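You operate a simulated robot arm through the tools that you are given. There is no shell and no other tool.

The job below is to be done with a simulated two-armed robot. You get a single attempt, and the scene is never put back.

## Task
Tighten the yellow and white wing nuts, then fill the mould to the white band.
Fine: shut the valve again.

It is judged by the outcome, as a careful person would: the job done as asked, and still so three seconds after it is handed in. It fails if anything else is knocked over, pushed out of place, dropped, spilled or broken.

## Robot
Two 7-joint arms with fingered hands on one trunk that stands fixed in place. Base frame: the origin is at the foot of the trunk, x ahead of it, y to its left, z up; the work surface is at about z = 820. Readings come in mm, rad, newtons and seconds.
The left shoulder is at [106, 186, 1054], the right one opposite. With the tool pointing down near the work surface each hand reaches from about 460 to 840 mm from the base axis, measured 20 degrees to its own side. Payload 3.6 kg a hand.
The tool frame of a hand sits at the grasp point between the pads (the TCP): z along the fingers, y along the line on which they close. The tips reach 26 mm beyond it. The gripper opens to 88 mm; its body begins 30 mm behind the TCP. The gripper is a hand of 3 fingers: y runs from the thumb to the fingers, the wrist lies at [-17, -98, -164] in the tool frame, and closing takes about 1.5 s.
Orientation is told as [roll, pitch, yaw] about the base's x, y, z axes, in that order, counted from this pose: with the fingers straight down and the wrist toward the robot, the tool's x, y and z point along [0, 1, 0], [1, 0, 0] and [0, 0, -1] of the base frame.

## Interface
- The arms move only by the tool drive_tool. It takes "left_steps", "right_steps" or both (then of equal length, played together; a hand with none holds still); each is a list of rows, each a list of 3 entries, a list of its own where there are three numbers: the gripper command, from -1 (fully open) to 1 (shut), values between in proportion, then the shift along the tool's x, y, z in mm, then the turn, a rotation vector about the tool's x, y, z in rad. In form: [[hand, [dx, dy, dz], [rx, ry, rz]], ...]. A call has 1 to 20 rows; each row shifts and turns the commanded pose from where the row before left it, along the tool's axes as they then stand. A row lasts 0.2 s, in which the tool goes at most 50 mm and 0.15 rad; a call with a longer step from one row to the next is refused whole, and so is a gripper value outside its range. Where a pose cannot be reached the arm comes as near as it can. A force on the tool above 90 N (or 10 N above the force at the start of the call, whichever is more), or a blocked arm, ends the call early, and 0.2 s more pass. Each finger travels about 153 mm/s and halts on what it meets, pressing with about 24 N; the grip force reading is that of the motor and also rises with nothing between the fingers. The clock runs only during rows and for 0.2 s after the last one: add rows that do not move to give the fingers time. It gives the time, the measured TCP pose, the force on the tool (base axes), the opening and the grip force at its end, in the units of the frame above (readings bear some noise), with the torque about the TCP (base axes, N m) and any sound that the robot's microphone picked up, and new pictures: "pictures" is both (left out), scene, wrist or none (wrist: the cameras of the hands that moved).
- Cameras (640 x 400 px; columns grow to the right, rows downward): "scene" is now at [234.1, -36.7, 1007.3]; the picture's right is [-0.66, -0.75, 0.00], its down [0.24, -0.22, -0.95] and it looks along [0.71, -0.63, 0.32] (base axes); focal length 214 px, centre (320, 200). "left" rides on the left gripper at [-56, -80, -102] in its tool frame; the picture's right is [-0.73, -0.32, 0.60], its down [0.62, -0.67, 0.41] and it looks along [0.27, 0.68, 0.69] (tool axes); focal length 247 px, centre (320, 200). "right" rides on the right gripper at [56, -80, -102] in its tool frame; the picture's right is [-0.73, 0.32, -0.60], its down [-0.62, -0.66, 0.41] and it looks along [-0.27, 0.68, 0.69] (tool axes); focal length 247 px, centre (320, 200). There is no depth. A picture from a camera that has moved, and an enlarged one, comes with that camera's place and axes in the base frame and with its lens. The place of the scene camera against the robot may be out by one fixed shift of up to 18 mm in any direction.
- raise_lower(by): moves the trunk up (or, below 0, down) by that many mm; the arms and the scene camera ride with it, the base frame stays. It gives what a move gives, with no picture.
- preshape(shape, hand): the hand has 3 fingers and takes this shape, open, in about a second: jaw (thumb against the fingers, like two jaws); tri (thumb and two fingers); tip (a fingertip pinch); poke (one finger out to press); point (the index stretched); flat (the hand flat); cup (the hand cupped); fist (a fist). The gripper value then closes the fingers along that shape, each until it touches; the sizes above hold for jaw. It gives what a move gives, with no picture.
- head_to(pan, tilt): turns the head with the scene camera to pan (to the left, within 1.047 rad either way) and tilt (down, from -0.506 to 1.204), counted from straight ahead of the robot (the tilt from the chest, where the trunk bows). It gives what a move gives, and a new picture of the scene camera.
- inspect(camera, box): a new picture of the part [left, top, right, bottom] of that camera's present view, enlarged. The clock stands still meanwhile.
- close_job(): hands the job in; it is judged then, once.

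Places have to be worked out from the pictures, the camera data and where the tool is seen. Open the grippers and draw the arms clear of the work before you hand the job in, unless the task says otherwise.

The tools are called after "Call:" as a command line: name --argument value ..., lists and objects as JSON in quotes. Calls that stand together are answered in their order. drive_tool: Moves the arms, as the interface text tells. Its arguments: {"type":"object","properties":{"left_steps":{"type":"array"},"right_steps":{"type":"array"},"pictures":{"type":"string","enum":["both","scene","wrist","none"]}},"required":[]} The other tools are called the same way: raise_lower (by) moves the trunk up or down; preshape (shape, hand) gives the hand a shape; head_to (pan, tilt) turns the head that bears the scene camera; inspect (camera, box) takes an enlarged picture of a part of a camera's view; close_job () hands the job in.

At the start:

```text
t: 0.0
left_tcp_pos: [412.6, -29.8, 1307.7]
left_tcp_rot: [0.0, 0.001, 0.001]
left_contact_force: [-0.5, -0.6, 0.6]
left_moment: [-0.02, -0.04, 0.0]
left_grip_width: 87.7
left_grasp_force: 0.0
left_shape: jaw
right_tcp_pos: [341.8, -448.5, 1226.7]
right_tcp_rot: [0.0, -0.001, -0.001]
right_contact_force: [-0.8, 0.6, -0.4]
right_moment: [0.0, 0.0, 0.04]
right_grip_width: 87.7
right_grasp_force: 0.1
right_shape: jaw
trunk travel left (down, up): [-200.0, 557.0]
head pan, tilt (commanded): [-0.728, -0.33]
```

scene: 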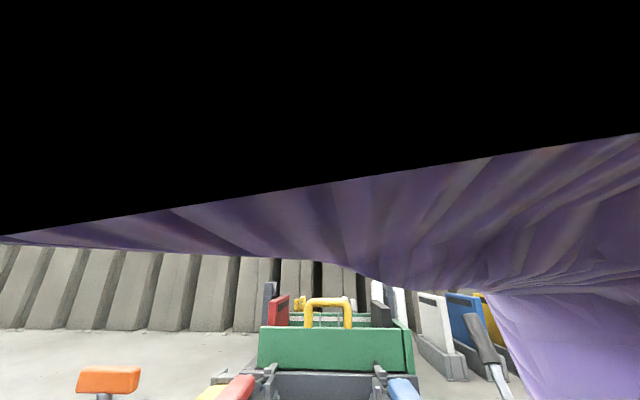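
right: 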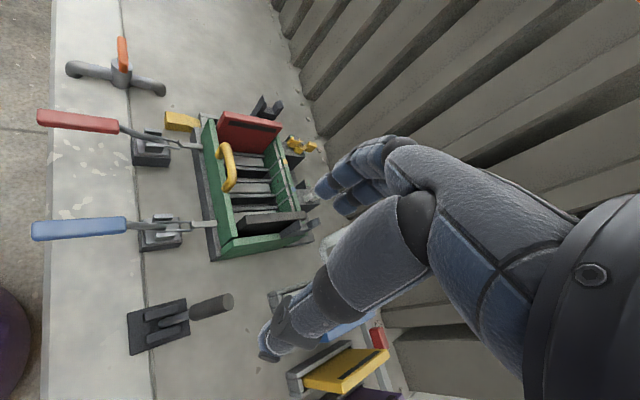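
left: 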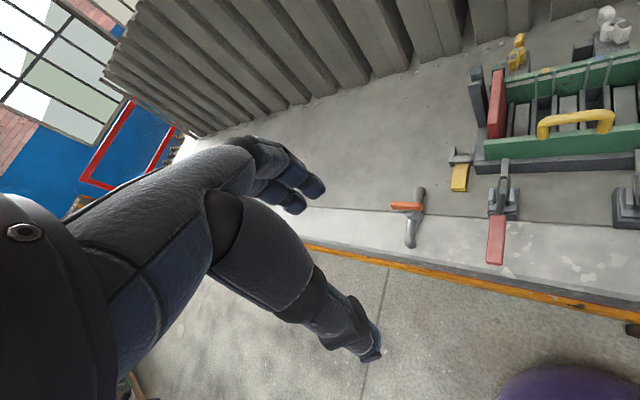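

The scene camera looks too high; the wrist pictures show a green mould with toggle clamps, a yellow wing nut at the back, and a valve-like item at left. I turn the head down to get a proper view of the bench.

Call:
head_to --pan -0.5 --tilt 0.6

```text
t: 1.2
left_tcp_pos: [411.1, -29.0, 1307.4]
left_tcp_rot: [0.001, 0.0, 0.001]
left_contact_force: [0.0, -0.4, 0.0]
left_moment: [-0.03, 0.01, 0.02]
left_grip_width: 87.7
left_grasp_force: 0.1
left_shape: jaw
right_tcp_pos: [341.8, -448.8, 1227.3]
right_tcp_rot: [0.001, 0.001, 0.0]
right_contact_force: [-0.6, 0.5, 0.7]
right_moment: [-0.01, 0.0, 0.0]
right_grip_width: 87.8
right_grasp_force: 0.0
right_shape: jaw
trunk travel left (down, up): [-200.0, 557.0]
head pan, tilt (commanded): [-0.499, 0.6]
camera scene: at [254.1, -27.8, 924.3], right [-0.48, -0.88, 0.0], down [-0.5, 0.27, -0.83], along [0.72, -0.4, -0.56], focal length 214 px, centre (320, 200)
```

scene: 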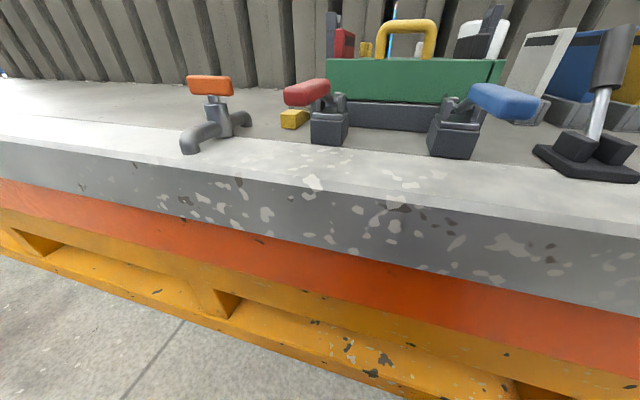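

The head now sees the bench edge from low. I raise the trunk to get a better overview of the mould from above.

Call:
raise_lower --by 350

Call:
head_to --pan -0.45 --tilt 0.7

```text
t: 4.6
left_tcp_pos: [413.0, -29.8, 1658.2]
left_tcp_rot: [0.0, 0.001, 0.0]
left_contact_force: [0.7, -0.9, 0.0]
left_moment: [-0.02, 0.01, 0.02]
left_grip_width: 87.4
left_grasp_force: 0.0
left_shape: jaw
right_tcp_pos: [341.4, -448.7, 1577.0]
right_tcp_rot: [0.0, 0.001, 0.0]
right_contact_force: [0.2, 0.6, -0.2]
right_moment: [0.03, -0.03, -0.03]
right_grip_width: 87.7
right_grasp_force: 0.1
right_shape: jaw
trunk travel left (down, up): [-550.0, 207.0]
head pan, tilt (commanded): [-0.499, 0.6]
```

```text
t: 5.3
left_tcp_pos: [412.0, -29.7, 1656.9]
left_tcp_rot: [0.0, -0.001, 0.001]
left_contact_force: [-0.3, 0.3, -0.2]
left_moment: [0.0, -0.01, 0.0]
left_grip_width: 87.7
left_grasp_force: 0.1
left_shape: jaw
right_tcp_pos: [341.9, -449.4, 1577.1]
right_tcp_rot: [-0.001, -0.001, -0.001]
right_contact_force: [0.5, -0.8, 0.4]
right_moment: [0.01, 0.01, 0.01]
right_grip_width: 87.7
right_grasp_force: 0.1
right_shape: jaw
trunk travel left (down, up): [-550.0, 207.0]
head pan, tilt (commanded): [-0.45, 0.7]
camera scene: at [210.4, -22.5, 1288.9], right [-0.44, -0.9, 0.0], down [-0.58, 0.28, -0.77], along [0.69, -0.33, -0.64], focal length 214 px, centre (320, 200)
```

scene: 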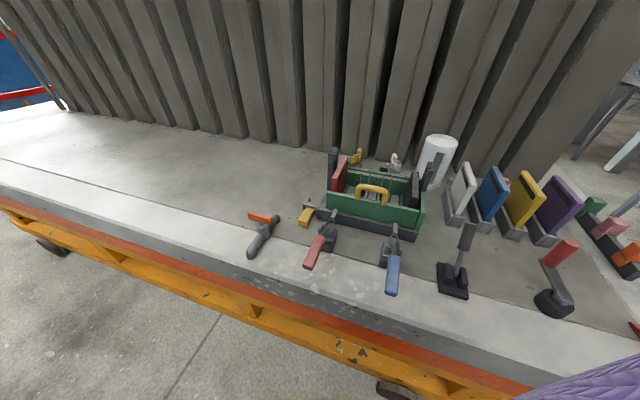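

From up here the whole bench is visible. I enlarge the mould area and the objects around it.

Call:
inspect --camera "scene" --box '[230, 120, 470, 300]'

Call:
inspect --camera "scene" --box '[310, 130, 450, 240]'

Call:
inspect --camera "scene" --box '[430, 130, 640, 340]'

Call:
inspect --camera "right" --box '[0, 0, 640, 400]'

```text
2.22 times, centred on (350, 210) of scene
camera zoom: at [210.4, -22.5, 1288.9], right [-0.44, -0.9, 0.0], down [-0.58, 0.28, -0.77], along [0.69, -0.33, -0.64], focal length 477 px, centre (253, 178)
```

zoom: 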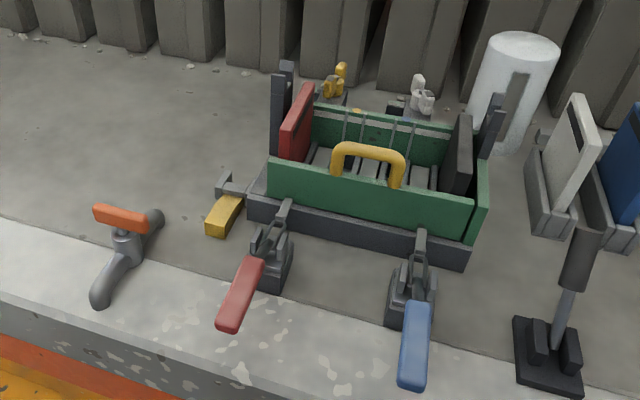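

```text
3.64 times, centred on (380, 185) of scene
camera zoom: at [210.4, -22.5, 1288.9], right [-0.44, -0.9, 0.0], down [-0.58, 0.28, -0.77], along [0.69, -0.33, -0.64], focal length 780 px, centre (102, 254)
```

zoom: 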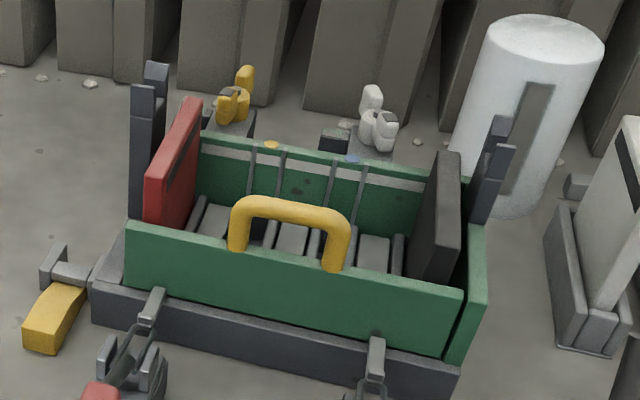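

```text
1.90 times, centred on (535, 235) of scene
camera zoom: at [210.4, -22.5, 1288.9], right [-0.44, -0.9, 0.0], down [-0.58, 0.28, -0.77], along [0.69, -0.33, -0.64], focal length 408 px, centre (-90, 133)
```

zoom: 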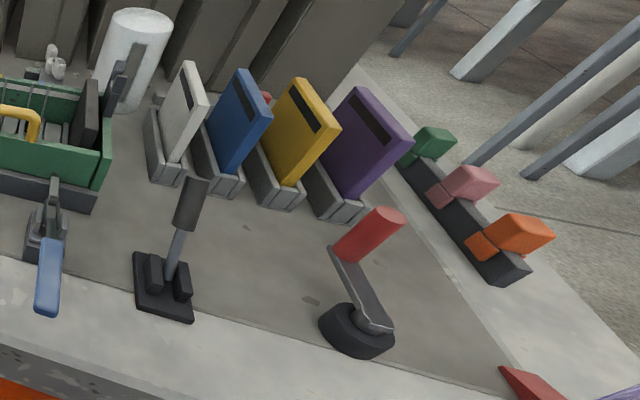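

```text
1.00 times, centred on (320, 200) of right (not enlarged: the box is as wide or as high as the picture)
camera zoom: at [262.6, -393.3, 1680.1], right [0.32, -0.73, 0.6], down [-0.66, -0.62, -0.41], along [0.68, -0.27, -0.69], focal length 247 px, centre (320, 200)
```

zoom: 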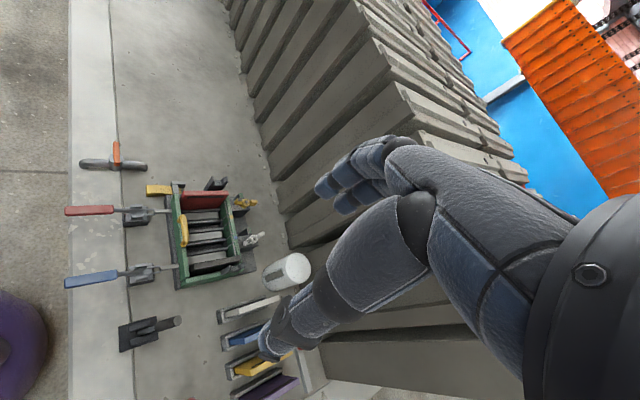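

I zoom hard on the two wing nuts, the yellow lever, the tap, the cylinder and the red-levered item to understand what they are.

Call:
inspect --camera "scene" --box '[345, 142, 405, 180]'

Call:
inspect --camera "scene" --box '[235, 195, 345, 265]'

Call:
inspect --camera "scene" --box '[390, 125, 480, 205]'

Call:
inspect --camera "right" --box '[130, 160, 290, 280]'

Call:
inspect --camera "left" --box '[320, 0, 640, 300]'

```text
10.53 times, centred on (375, 161) of scene
camera zoom: at [210.4, -22.5, 1288.9], right [-0.44, -0.9, 0.0], down [-0.58, 0.28, -0.77], along [0.69, -0.33, -0.64], focal length 2258 px, centre (-259, 610)
```

zoom: 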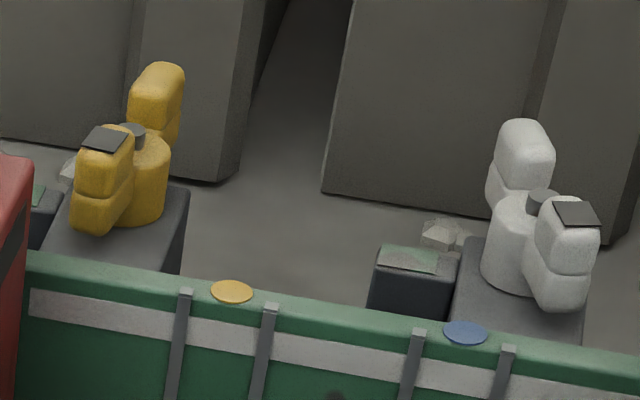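

```text
5.71 times, centred on (290, 230) of scene
camera zoom: at [210.4, -22.5, 1288.9], right [-0.44, -0.9, 0.0], down [-0.58, 0.28, -0.77], along [0.69, -0.33, -0.64], focal length 1226 px, centre (491, 29)
```

zoom: 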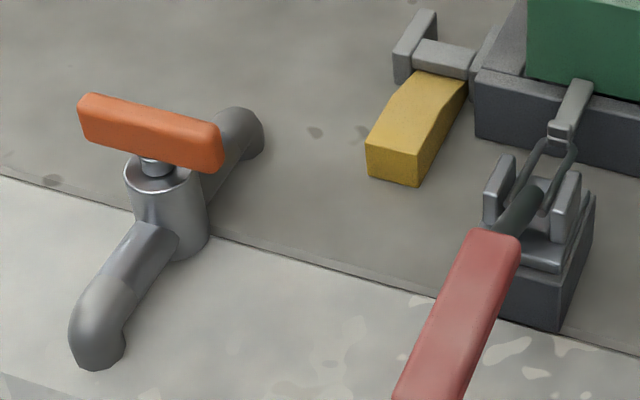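

```text
5.00 times, centred on (435, 165) of scene
camera zoom: at [210.4, -22.5, 1288.9], right [-0.44, -0.9, 0.0], down [-0.58, 0.28, -0.77], along [0.69, -0.33, -0.64], focal length 1072 px, centre (-255, 375)
```

zoom: 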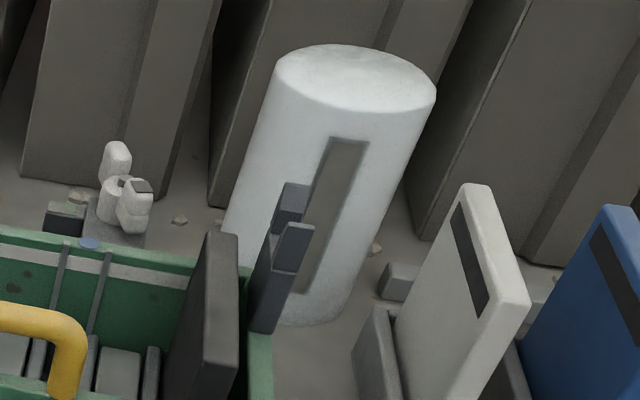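

```text
3.33 times, centred on (210, 220) of right
camera zoom: at [262.6, -393.3, 1680.1], right [0.32, -0.73, 0.6], down [-0.66, -0.62, -0.41], along [0.68, -0.27, -0.69], focal length 823 px, centre (687, 133)
```

zoom: 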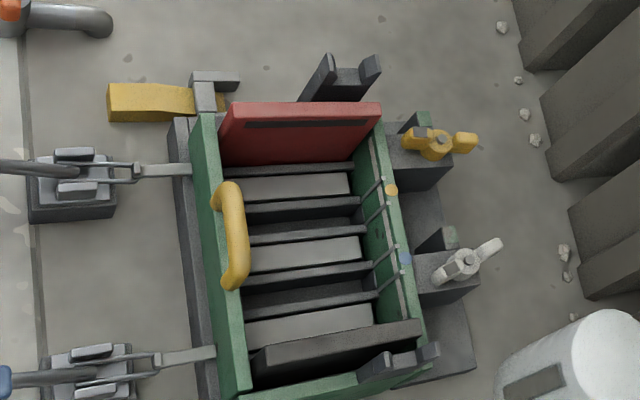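

```text
1.33 times, centred on (480, 150) of left
camera zoom: at [331.8, -86.1, 1759.9], right [-0.32, -0.73, -0.6], down [-0.67, 0.62, -0.41], along [0.68, 0.27, -0.69], focal length 329 px, centre (107, 267)
```

zoom: 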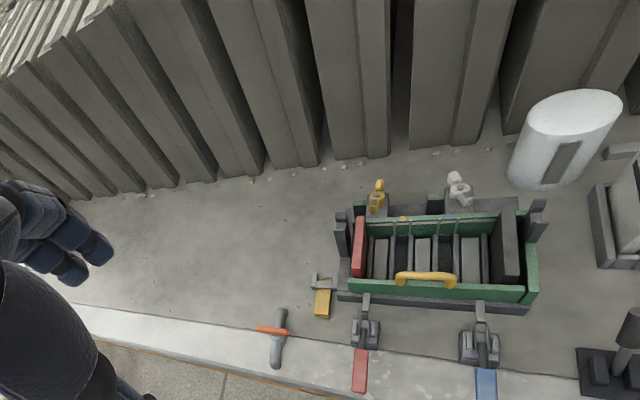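

The wing nuts have vertical bolts, each with a dark mark on one wing and a green index pad to the left of it. I look closely at the remaining objects and into the mould to work out which is the filling valve.

Call:
inspect --camera "scene" --box '[520, 220, 610, 330]'

Call:
inspect --camera "scene" --box '[570, 180, 640, 290]'

Call:
inspect --camera "scene" --box '[320, 145, 440, 225]'

Call:
inspect --camera "scene" --box '[300, 190, 360, 235]'

Call:
inspect --camera "right" --box '[120, 130, 220, 200]'

```text
3.64 times, centred on (565, 275) of scene
camera zoom: at [210.4, -22.5, 1288.9], right [-0.44, -0.9, 0.0], down [-0.58, 0.28, -0.77], along [0.69, -0.33, -0.64], focal length 780 px, centre (-571, -73)
```

zoom: 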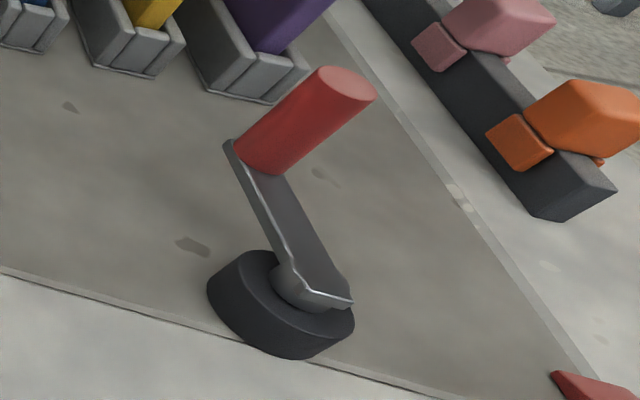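

```text
3.64 times, centred on (605, 235) of scene
camera zoom: at [210.4, -22.5, 1288.9], right [-0.44, -0.9, 0.0], down [-0.58, 0.28, -0.77], along [0.69, -0.33, -0.64], focal length 780 px, centre (-716, 73)
```

zoom: 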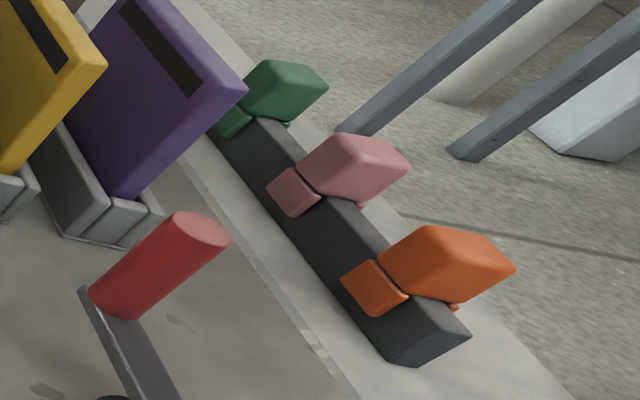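

```text
5.00 times, centred on (380, 185) of scene
camera zoom: at [210.4, -22.5, 1288.9], right [-0.44, -0.9, 0.0], down [-0.58, 0.28, -0.77], along [0.69, -0.33, -0.64], focal length 1072 px, centre (20, 275)
```

zoom: 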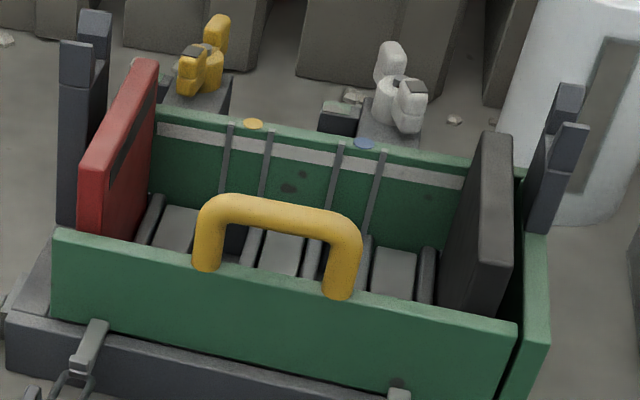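

```text
8.89 times, centred on (330, 212) of scene
camera zoom: at [210.4, -22.5, 1288.9], right [-0.44, -0.9, 0.0], down [-0.58, 0.28, -0.77], along [0.69, -0.33, -0.64], focal length 1906 px, centre (231, 89)
```

zoom: 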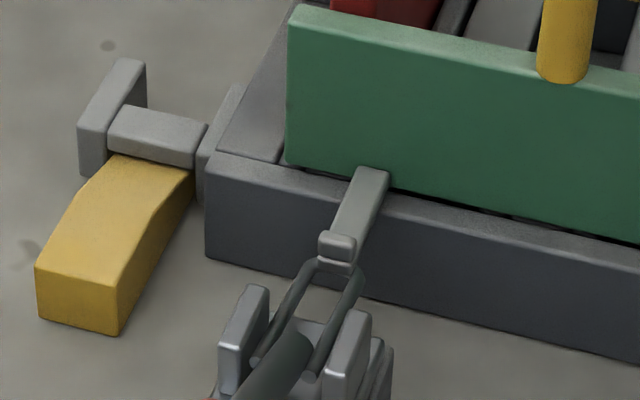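

```text
5.71 times, centred on (170, 165) of right
camera zoom: at [262.6, -393.3, 1680.1], right [0.32, -0.73, 0.6], down [-0.66, -0.62, -0.41], along [0.68, -0.27, -0.69], focal length 1411 px, centre (1177, 400)
```

zoom: 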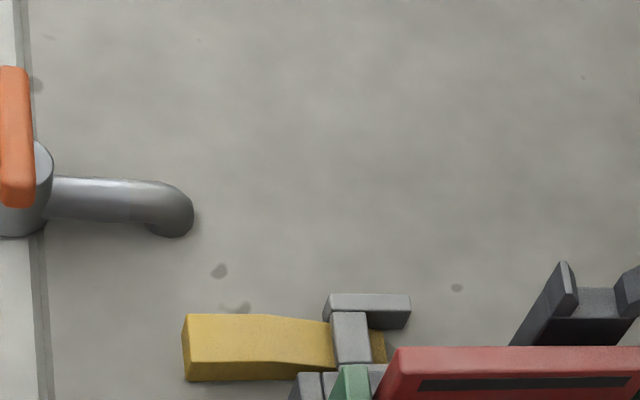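

The orange T-handle sits across a pipe bent into the bench at both ends, so it is the filling valve; the yellow lever looks like an ejector pedal. I zoom on the nuts from both wrist cameras for triangulation.

Call:
inspect --camera "right" --box '[220, 185, 284, 225]'

Call:
inspect --camera "right" --box '[220, 220, 284, 260]'

Call:
inspect --camera "left" --box '[480, 80, 608, 160]'

Call:
inspect --camera "left" --box '[420, 120, 548, 200]'

Call:
inspect --camera "right" --box '[70, 130, 166, 190]'

```text
10.00 times, centred on (252, 205) of right
camera zoom: at [262.6, -393.3, 1680.1], right [0.32, -0.73, 0.6], down [-0.66, -0.62, -0.41], along [0.68, -0.27, -0.69], focal length 2470 px, centre (1000, 150)
```

zoom: 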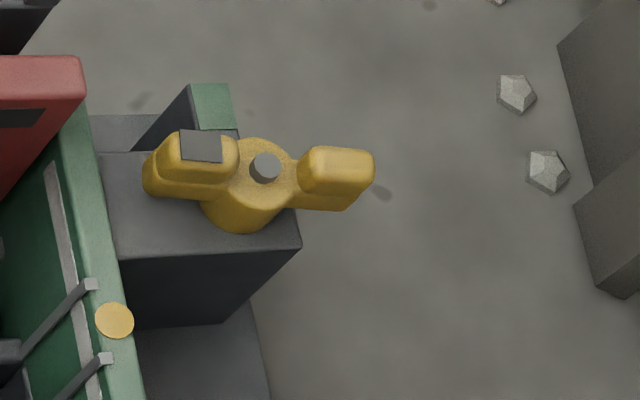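

```text
10.00 times, centred on (252, 240) of right
camera zoom: at [262.6, -393.3, 1680.1], right [0.32, -0.73, 0.6], down [-0.66, -0.62, -0.41], along [0.68, -0.27, -0.69], focal length 2470 px, centre (1000, -200)
```

zoom: 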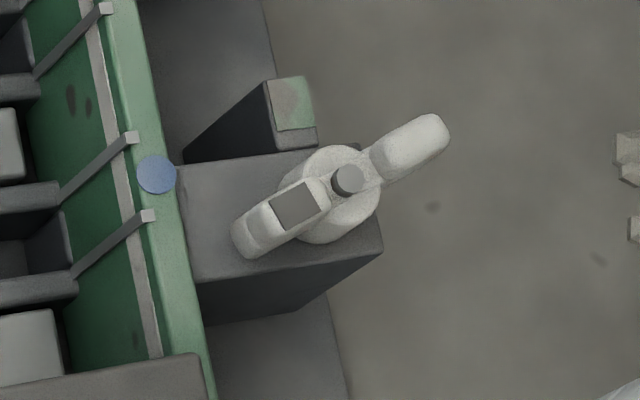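

```text
5.00 times, centred on (544, 120) of left
camera zoom: at [331.8, -86.1, 1759.9], right [-0.32, -0.73, -0.6], down [-0.67, 0.62, -0.41], along [0.68, 0.27, -0.69], focal length 1235 px, centre (-800, 600)
```

zoom: 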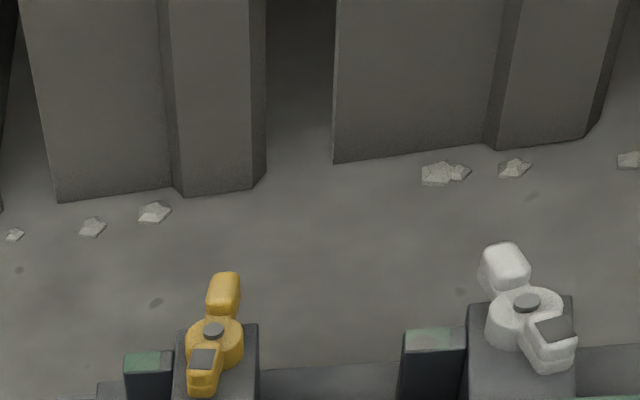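

```text
5.00 times, centred on (484, 160) of left
camera zoom: at [331.8, -86.1, 1759.9], right [-0.32, -0.73, -0.6], down [-0.67, 0.62, -0.41], along [0.68, 0.27, -0.69], focal length 1235 px, centre (-500, 400)
```

zoom: 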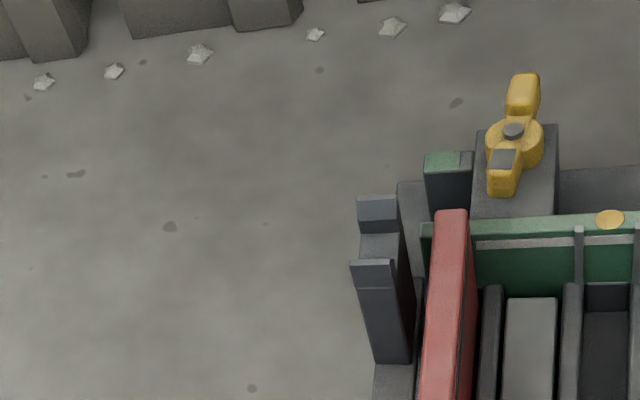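

```text
6.67 times, centred on (118, 160) of right
camera zoom: at [262.6, -393.3, 1680.1], right [0.32, -0.73, 0.6], down [-0.66, -0.62, -0.41], along [0.68, -0.27, -0.69], focal length 1646 px, centre (1667, 467)
```

zoom: 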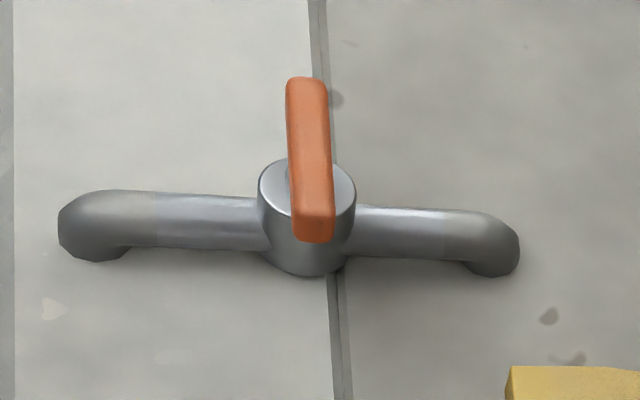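

Triangulating from both wrist cameras: yellow bolt ≈ [764,-443,922] with its marked wing facing 128° and pad at about 48°; white bolt ≈ [669,-535,926] with mark at 155° and pad at 46°; valve handle ≈ [654,-67,882]. So tightening is a clockwise turn of ~80° and ~110°. I lower the trunk to a working height and try the poke shape on the right hand.

Call:
raise_lower --by -260

Call:
preshape --shape "poke" --hand "right"

Call:
drive_tool --right_steps '[[-1, [10, 40, 15], [0, 0, 0]], [-1, [10, 40, 15], [0, 0, 0]], [-1, [10, 40, 15], [0, 0, 0]], [-1, [10, 40, 15], [0, 0, 0]]]' --pictures "both"

```text
t: 8.0
left_tcp_pos: [412.2, -28.9, 1397.9]
left_tcp_rot: [0.001, 0.001, 0.0]
left_contact_force: [-0.3, -0.5, -0.1]
left_moment: [0.0, 0.02, 0.01]
left_grip_width: 87.8
left_grasp_force: 0.0
left_shape: jaw
right_tcp_pos: [341.5, -449.7, 1318.1]
right_tcp_rot: [0.0, 0.0, 0.001]
right_contact_force: [0.0, -0.1, -0.4]
right_moment: [0.01, 0.0, 0.0]
right_grip_width: 87.4
right_grasp_force: 0.2
right_shape: jaw
trunk travel left (down, up): [-290.0, 467.0]
head pan, tilt (commanded): [-0.45, 0.7]
```

```text
t: 8.9
left_tcp_pos: [411.9, -30.1, 1398.8]
left_tcp_rot: [-0.001, -0.001, 0.0]
left_contact_force: [0.4, 0.8, 0.4]
left_moment: [0.03, 0.01, 0.04]
left_grip_width: 87.6
left_grasp_force: 0.2
left_shape: jaw
right_tcp_pos: [342.7, -449.1, 1317.9]
right_tcp_rot: [-0.001, -0.001, 0.0]
right_contact_force: [0.5, -0.1, 0.3]
right_moment: [0.01, 0.01, -0.02]
right_grip_width: 0.1
right_grasp_force: 0.1
right_shape: poke
trunk travel left (down, up): [-290.0, 467.0]
head pan, tilt (commanded): [-0.45, 0.7]
```

```text
t: 9.9
left_tcp_pos: [412.5, -29.5, 1397.5]
left_tcp_rot: [-0.001, 0.001, 0.001]
left_contact_force: [-0.6, -0.4, 0.0]
left_moment: [0.02, 0.01, 0.0]
left_grip_width: 87.8
left_grasp_force: 0.1
left_shape: jaw
right_tcp_pos: [504.9, -407.4, 1255.2]
right_tcp_rot: [-0.001, -0.001, -0.001]
right_contact_force: [0.1, 1.2, 0.6]
right_moment: [0.02, -0.03, -0.03]
right_grip_width: 0.1
right_grasp_force: 0.1
right_shape: poke
trunk travel left (down, up): [-290.0, 467.0]
head pan, tilt (commanded): [-0.45, 0.7]
camera scene: at [237.2, -22.3, 1013.9], right [-0.44, -0.9, 0.0], down [-0.58, 0.28, -0.76], along [0.69, -0.33, -0.64], focal length 214 px, centre (320, 200)
camera right: at [425.5, -352.0, 1357.3], right [0.32, -0.73, 0.6], down [-0.66, -0.62, -0.41], along [0.68, -0.27, -0.69], focal length 247 px, centre (320, 200)
```

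scene: 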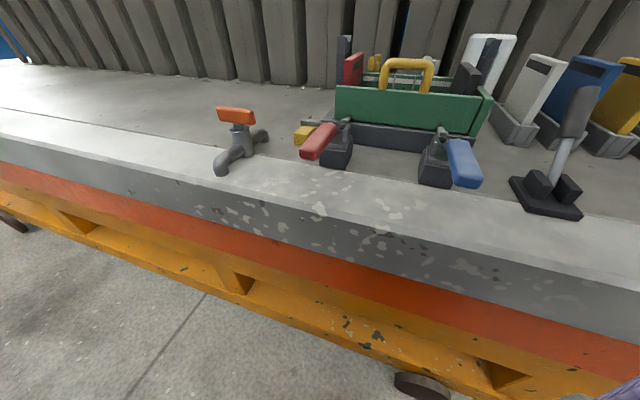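
right: 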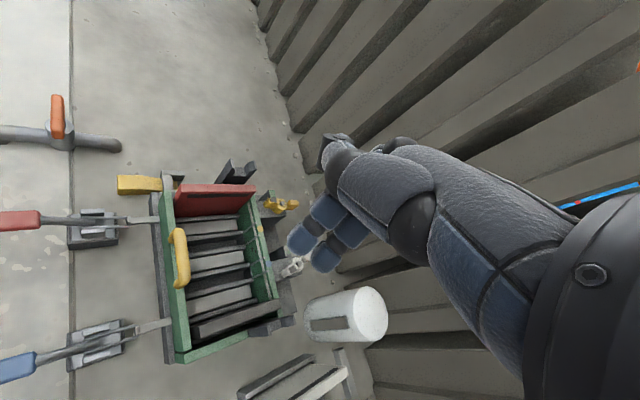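

The poke shape is set; I look at the right hand with the head camera to see where the poking finger sticks out relative to the TCP.

Call:
head_to --pan -0.9 --tilt -0.4

Call:
inspect --camera "right" --box '[240, 100, 480, 300]'

Call:
inspect --camera "left" --box '[320, 0, 640, 200]'

```text
t: 11.2
left_tcp_pos: [411.8, -30.2, 1398.4]
left_tcp_rot: [0.0, 0.001, 0.001]
left_contact_force: [-0.1, 0.6, 0.7]
left_moment: [0.04, 0.01, 0.0]
left_grip_width: 87.5
left_grasp_force: 0.1
left_shape: jaw
right_tcp_pos: [502.8, -409.3, 1254.7]
right_tcp_rot: [0.0, 0.0, -0.001]
right_contact_force: [-0.2, -0.4, 0.2]
right_moment: [-0.04, 0.04, -0.03]
right_grip_width: 0.0
right_grasp_force: 0.1
right_shape: poke
trunk travel left (down, up): [-290.0, 467.0]
head pan, tilt (commanded): [-0.901, -0.4]
camera scene: at [205.5, -42.9, 1111.0], right [-0.78, -0.62, 0.0], down [0.24, -0.3, -0.92], along [0.57, -0.72, 0.39], focal length 214 px, centre (320, 200)
```

scene: 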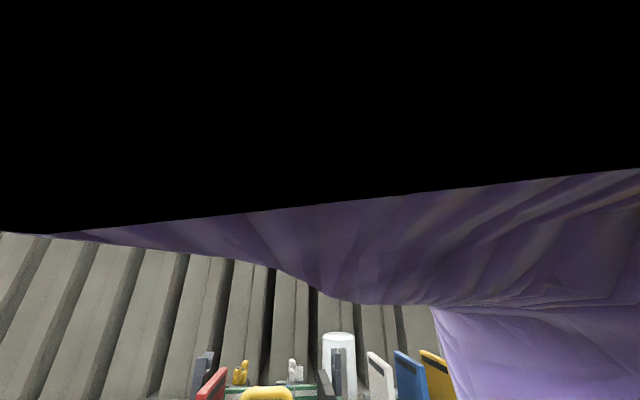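

```text
2.00 times, centred on (360, 200) of right
camera zoom: at [423.6, -352.4, 1358.1], right [0.32, -0.73, 0.6], down [-0.66, -0.62, -0.41], along [0.68, -0.27, -0.69], focal length 494 px, centre (240, 200)
```

zoom: 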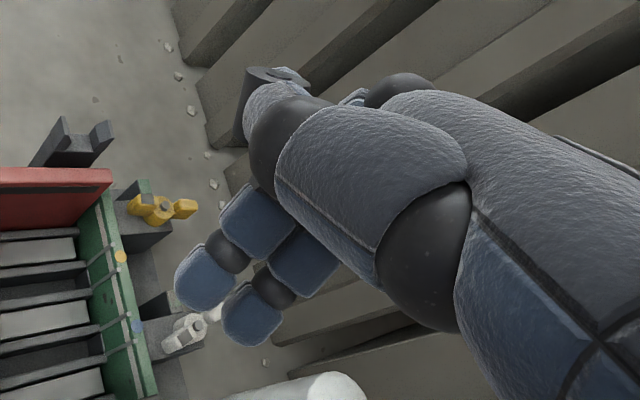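

```text
2.00 times, centred on (480, 100) of left
camera zoom: at [331.8, -86.0, 1499.9], right [-0.32, -0.73, -0.6], down [-0.67, 0.62, -0.41], along [0.68, 0.27, -0.69], focal length 494 px, centre (0, 400)
```

zoom: 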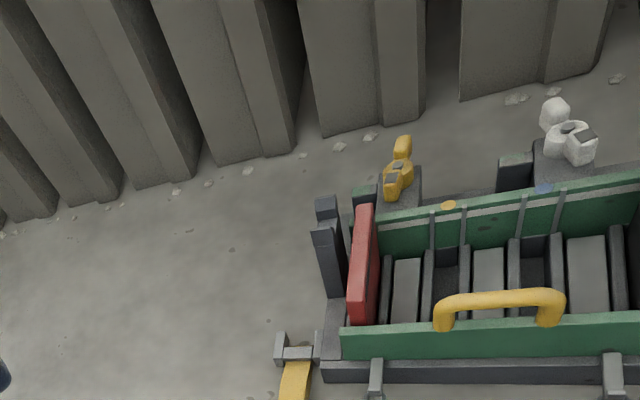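

The head camera is blocked by the robot's own sleeve at that angle, so I'll judge the finger in the wrist and left cameras instead. I tilt the right hand slightly forward and bring it to about 80 mm above and in front of the yellow nut, with the head turned back to the mould.

Call:
drive_tool --right_steps '[[-1, [0, 0, 0], [-0.125, 0, 0]], [-1, [0, 0, 0], [-0.125, 0, 0]], [-1, [-3.9, 19.7, 36.6], [0, 0, 0]], [-1, [-3.9, 19.7, 36.6], [0, 0, 0]], [-1, [-3.9, 19.7, 36.6], [0, 0, 0]], [-1, [-3.9, 19.7, 36.6], [0, 0, 0]], [-1, [-3.9, 19.7, 36.6], [0, 0, 0]], [-1, [-3.9, 19.7, 36.6], [0, 0, 0]]]' --pictures "wrist"

Call:
head_to --pan -0.5 --tilt 0.4

Call:
inspect --camera "left" --box '[440, 0, 640, 125]'

```text
t: 13.0
left_tcp_pos: [413.4, -30.0, 1396.6]
left_tcp_rot: [-0.001, 0.001, 0.0]
left_contact_force: [-0.6, -0.1, 0.6]
left_moment: [0.01, 0.0, -0.01]
left_grip_width: 87.8
left_grasp_force: 0.1
left_shape: jaw
right_tcp_pos: [672.3, -432.7, 1072.2]
right_tcp_rot: [0.001, -0.249, 0.0]
right_contact_force: [0.2, -0.3, -0.4]
right_moment: [0.01, 0.0, 0.0]
right_grip_width: 0.0
right_grasp_force: 0.0
right_shape: poke
trunk travel left (down, up): [-290.0, 467.0]
head pan, tilt (commanded): [-0.901, -0.4]
camera right: at [569.3, -376.2, 1151.5], right [0.16, -0.73, 0.66], down [-0.54, -0.62, -0.56], along [0.82, -0.27, -0.5], focal length 247 px, centre (320, 200)
```

right: 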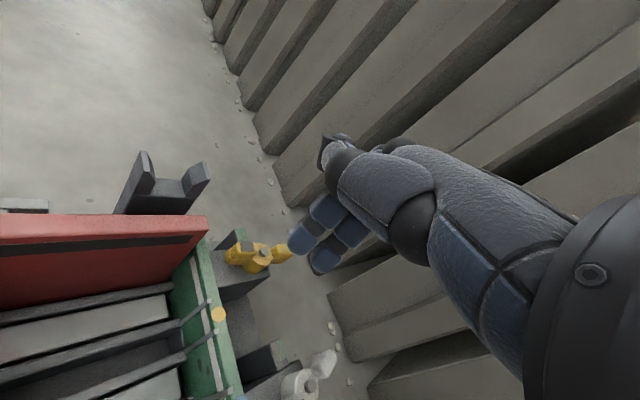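

```text
t: 14.1
left_tcp_pos: [411.3, -29.1, 1397.4]
left_tcp_rot: [0.0, -0.001, 0.0]
left_contact_force: [0.0, 0.7, 0.1]
left_moment: [0.0, -0.01, 0.04]
left_grip_width: 87.6
left_grasp_force: 0.0
left_shape: jaw
right_tcp_pos: [669.8, -431.7, 1073.1]
right_tcp_rot: [0.002, -0.249, 0.0]
right_contact_force: [-0.1, -0.7, 0.5]
right_moment: [-0.01, 0.01, -0.02]
right_grip_width: 0.1
right_grasp_force: 0.1
right_shape: poke
trunk travel left (down, up): [-290.0, 467.0]
head pan, tilt (commanded): [-0.499, 0.4]
camera scene: at [241.3, -29.9, 1041.1], right [-0.48, -0.88, 0.0], down [-0.34, 0.19, -0.92], along [0.81, -0.44, -0.39], focal length 214 px, centre (320, 200)
```

scene: 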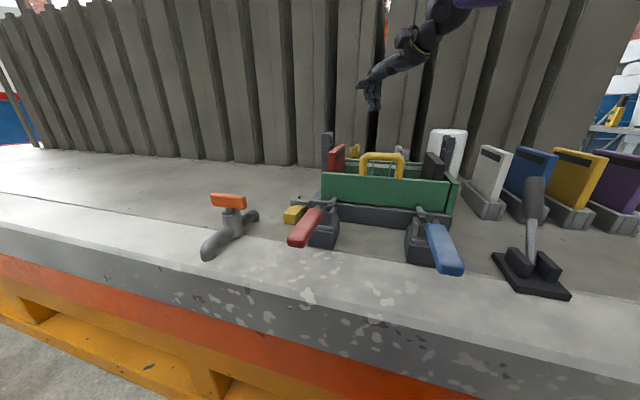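

```text
3.20 times, centred on (540, 62) of left
camera zoom: at [331.9, -85.9, 1499.9], right [-0.32, -0.73, -0.6], down [-0.67, 0.62, -0.41], along [0.68, 0.27, -0.69], focal length 790 px, centre (-384, 640)
```

zoom: 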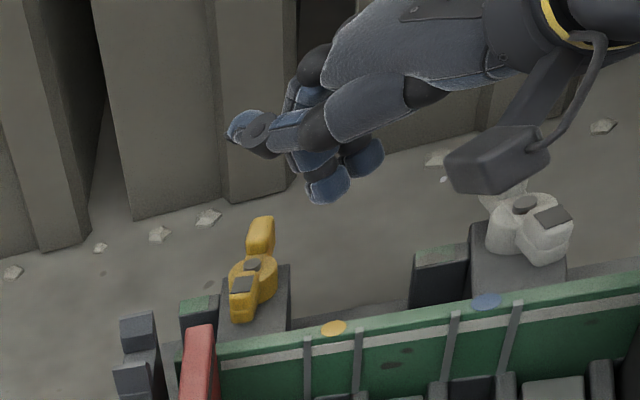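

Let me enlarge the scene camera's view of the right hand to see the finger shape clearly.

Call:
inspect --camera "scene" --box '[310, 0, 510, 200]'

Call:
inspect --camera "scene" --box '[345, 60, 425, 120]'

```text
2.00 times, centred on (410, 100) of scene
camera zoom: at [241.3, -29.9, 1041.1], right [-0.48, -0.88, 0.0], down [-0.34, 0.19, -0.92], along [0.81, -0.44, -0.39], focal length 429 px, centre (140, 400)
```

zoom: 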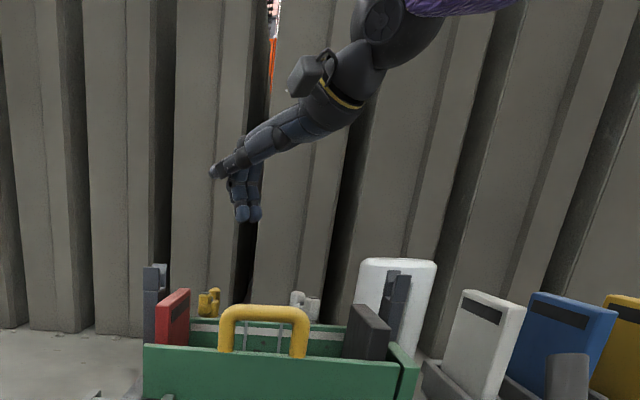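

```text
6.67 times, centred on (385, 90) of scene
camera zoom: at [241.3, -29.9, 1041.1], right [-0.48, -0.88, 0.0], down [-0.34, 0.19, -0.92], along [0.81, -0.44, -0.39], focal length 1430 px, centre (-113, 933)
```

zoom: 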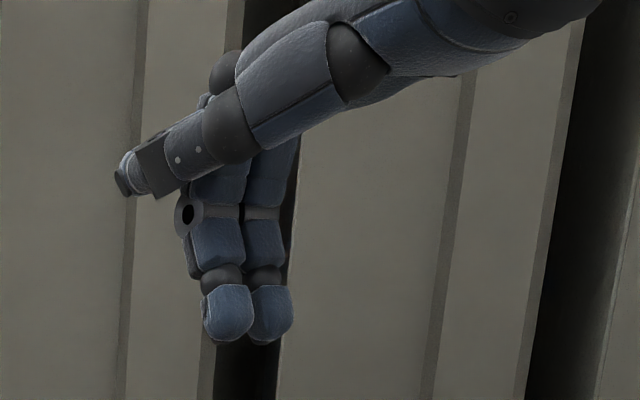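

In poke, two fingers stick down but the thumb stands out sideways toward the tall left-end posts (tops near z≈989), which is risky. I try the point shape and view it.

Call:
preshape --shape "point" --hand "right"

Call:
inspect --camera "scene" --box '[345, 40, 445, 120]'

Call:
inspect --camera "left" --box '[440, 0, 640, 125]'

Call:
inspect --camera "right" --box '[200, 100, 440, 300]'

```text
t: 15.0
left_tcp_pos: [412.0, -30.0, 1396.9]
left_tcp_rot: [0.0, 0.0, 0.0]
left_contact_force: [-0.2, -0.5, -0.2]
left_moment: [0.02, -0.01, 0.02]
left_grip_width: 87.7
left_grasp_force: 0.1
left_shape: jaw
right_tcp_pos: [669.4, -431.9, 1072.8]
right_tcp_rot: [-0.001, -0.249, -0.001]
right_contact_force: [-0.1, 0.1, 0.6]
right_moment: [-0.03, 0.01, 0.01]
right_grip_width: 82.6
right_grasp_force: 0.0
right_shape: point
trunk travel left (down, up): [-290.0, 467.0]
head pan, tilt (commanded): [-0.499, 0.4]
```

```text
5.00 times, centred on (395, 80) of scene
camera zoom: at [241.3, -29.8, 1041.0], right [-0.48, -0.88, 0.0], down [-0.34, 0.19, -0.92], along [0.81, -0.44, -0.39], focal length 1072 px, centre (-55, 800)
```

zoom: 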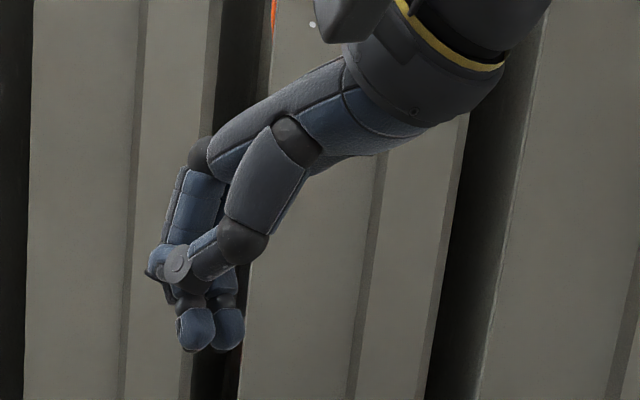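

```text
3.20 times, centred on (540, 62) of left
camera zoom: at [331.9, -85.9, 1499.9], right [-0.32, -0.73, -0.6], down [-0.67, 0.62, -0.41], along [0.68, 0.27, -0.69], focal length 790 px, centre (-384, 640)
```

zoom: 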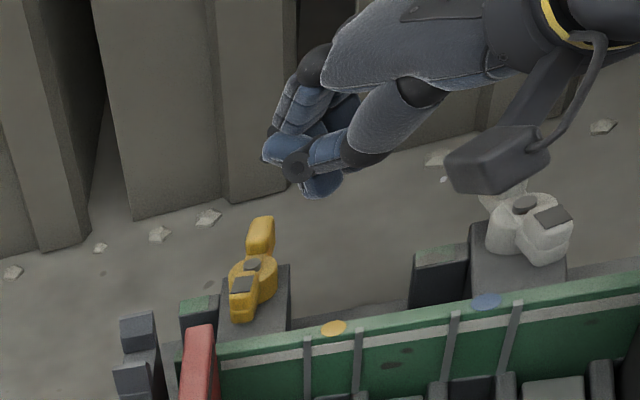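

```text
2.00 times, centred on (320, 200) of right
camera zoom: at [568.0, -375.6, 1152.9], right [0.16, -0.73, 0.66], down [-0.54, -0.62, -0.56], along [0.82, -0.27, -0.5], focal length 494 px, centre (320, 200)
```

zoom: 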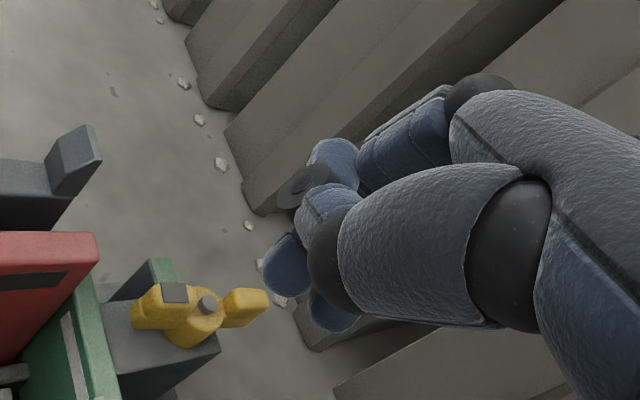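

Point has the thumb tucked but bulky; poke's two straight fingers make the better paddle. For the yellow nut I will therefore hook its outer wing from behind (away from the posts) and pull it round clockwise. I go back to poke, yaw −0.37 and tilt 0.5, and move to above the nut.

Call:
preshape --shape "poke" --hand "right"

Call:
drive_tool --right_steps '[[-1, [0, 0, 0], [0.125, 0, 0]], [-1, [0, 0, 0], [0.125, 0, 0]], [-1, [0, 0, 0], [0, 0, 0.123]], [-1, [0, 0, 0], [0, 0, 0.123]], [-1, [0, 0, 0], [0, 0, 0.124]], [-1, [0, 0, 0], [-0.125, 0, 0]], [-1, [0, 0, 0], [-0.125, 0, 0]], [-1, [0, 0, 0], [-0.125, 0, 0]], [-1, [0, 0, 0], [-0.125, 0, 0]], [-1, [9.4, 32.7, 5.3], [0, 0, 0]], [-1, [9.4, 32.7, 5.3], [0, 0, 0]]]' --pictures "both"

Call:
inspect --camera "left" --box '[440, 0, 640, 125]'

```text
t: 15.9
left_tcp_pos: [412.4, -29.3, 1397.8]
left_tcp_rot: [-0.001, -0.002, 0.002]
left_contact_force: [-0.8, 0.1, -0.3]
left_moment: [-0.02, 0.0, -0.01]
left_grip_width: 87.8
left_grasp_force: 0.1
left_shape: jaw
right_tcp_pos: [670.3, -431.8, 1073.1]
right_tcp_rot: [0.001, -0.249, -0.002]
right_contact_force: [-0.4, -0.3, -0.2]
right_moment: [0.01, 0.02, -0.03]
right_grip_width: 0.0
right_grasp_force: 0.1
right_shape: poke
trunk travel left (down, up): [-290.0, 467.0]
head pan, tilt (commanded): [-0.499, 0.4]
```

```text
t: 18.3
left_tcp_pos: [412.3, -30.4, 1397.6]
left_tcp_rot: [-0.001, 0.002, -0.001]
left_contact_force: [0.7, 0.4, 0.6]
left_moment: [0.0, -0.01, -0.01]
left_grip_width: 87.6
left_grasp_force: 0.1
left_shape: jaw
right_tcp_pos: [737.0, -437.3, 1096.0]
right_tcp_rot: [-0.001, -0.5, -0.371]
right_contact_force: [0.6, -0.3, -0.7]
right_moment: [0.0, -0.04, 0.01]
right_grip_width: 0.0
right_grasp_force: 0.0
right_shape: poke
trunk travel left (down, up): [-290.0, 467.0]
head pan, tilt (commanded): [-0.499, 0.4]
camera scene: at [241.7, -29.8, 1040.9], right [-0.48, -0.88, 0.0], down [-0.34, 0.19, -0.92], along [0.81, -0.44, -0.39], focal length 214 px, centre (320, 200)
camera right: at [646.1, -342.3, 1147.6], right [-0.27, -0.68, 0.68], down [-0.58, -0.44, -0.68], along [0.76, -0.58, -0.28], focal length 247 px, centre (320, 200)
```

scene: 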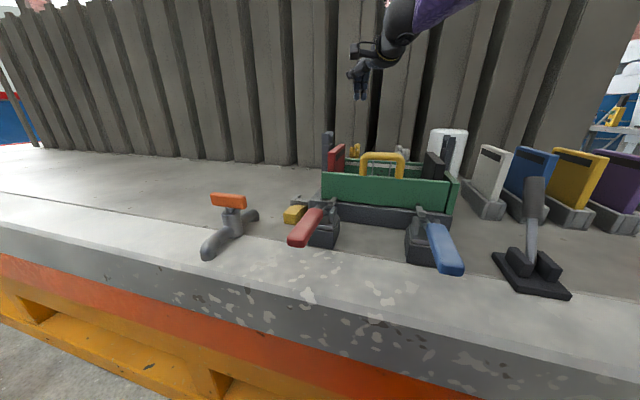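
right: 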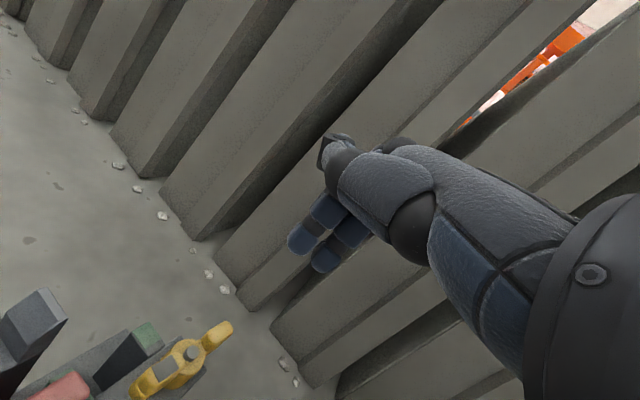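

```text
3.20 times, centred on (540, 62) of left
camera zoom: at [332.5, -85.9, 1499.8], right [-0.32, -0.73, -0.6], down [-0.67, 0.62, -0.41], along [0.67, 0.27, -0.69], focal length 790 px, centre (-384, 640)
```

zoom: 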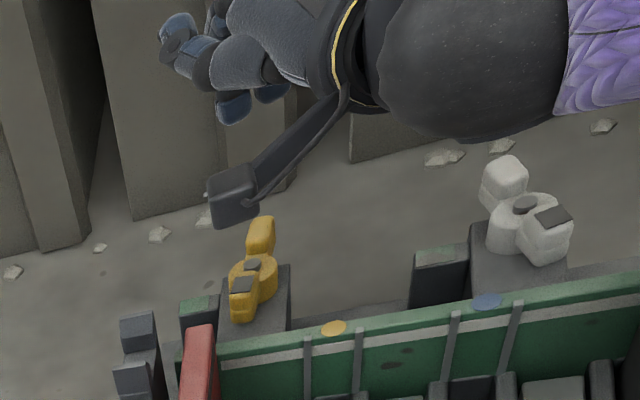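

The wrist camera box on its arm would come near the end posts with this yaw, so I turn back to yaw 0 (keeping the tilt), then lower the trunk 90 mm for reach.

Call:
drive_tool --right_steps '[[-1, [0, 0, 0], [0, 0.059, -0.108]], [-1, [0, 0, 0], [0, 0.059, -0.108]], [-1, [0, 0, 0], [0, 0.059, -0.109]]]' --pictures "none"

Call:
raise_lower --by -90

Call:
inspect --camera "left" --box '[400, 0, 640, 150]'

Call:
inspect --camera "right" --box '[0, 0, 640, 400]'

```text
t: 19.1
left_tcp_pos: [413.1, -30.0, 1397.4]
left_tcp_rot: [0.002, 0.001, -0.001]
left_contact_force: [0.5, -0.3, -0.5]
left_moment: [0.03, 0.0, 0.03]
left_grip_width: 88.0
left_grasp_force: 0.1
left_shape: jaw
right_tcp_pos: [737.0, -437.4, 1092.9]
right_tcp_rot: [0.001, -0.501, -0.03]
right_contact_force: [0.5, -0.1, -0.4]
right_moment: [0.02, 0.04, -0.01]
right_grip_width: 0.1
right_grasp_force: 0.1
right_shape: poke
trunk travel left (down, up): [-290.0, 467.0]
head pan, tilt (commanded): [-0.499, 0.4]
```

```text
t: 20.4
left_tcp_pos: [411.9, -29.7, 1308.6]
left_tcp_rot: [0.0, -0.002, 0.001]
left_contact_force: [0.2, 0.5, 0.4]
left_moment: [0.04, 0.02, 0.0]
left_grip_width: 87.7
left_grasp_force: 0.0
left_shape: jaw
right_tcp_pos: [734.7, -437.7, 1007.4]
right_tcp_rot: [0.001, -0.503, 0.002]
right_contact_force: [0.1, 0.5, 0.9]
right_moment: [0.02, 0.0, 0.01]
right_grip_width: 0.0
right_grasp_force: 0.1
right_shape: poke
trunk travel left (down, up): [-200.0, 557.0]
head pan, tilt (commanded): [-0.499, 0.4]
```

```text
2.67 times, centred on (520, 75) of left
camera zoom: at [330.7, -85.8, 1410.5], right [-0.32, -0.73, -0.6], down [-0.66, 0.62, -0.41], along [0.68, 0.27, -0.69], focal length 659 px, centre (-213, 533)
```

zoom: 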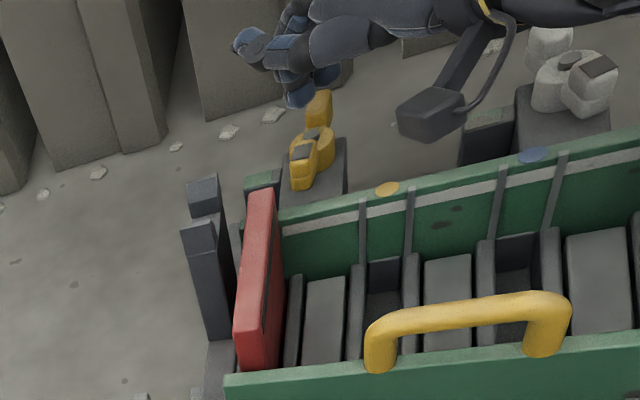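

```text
1.00 times, centred on (320, 200) of right (not enlarged: the box is as wide or as high as the picture)
camera zoom: at [616.8, -381.5, 1058.7], right [-0.01, -0.73, 0.68], down [-0.39, -0.62, -0.68], along [0.92, -0.27, -0.28], focal length 247 px, centre (320, 200)
```

zoom: 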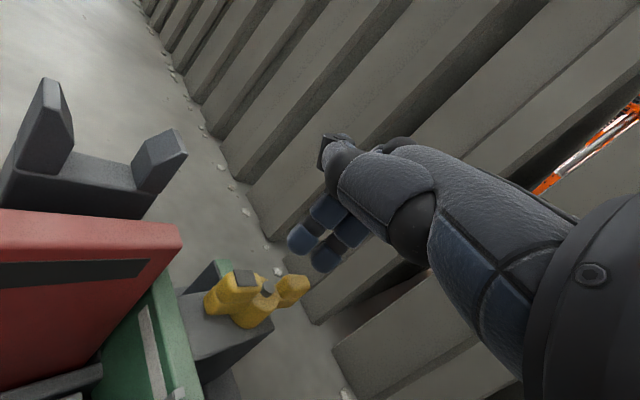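

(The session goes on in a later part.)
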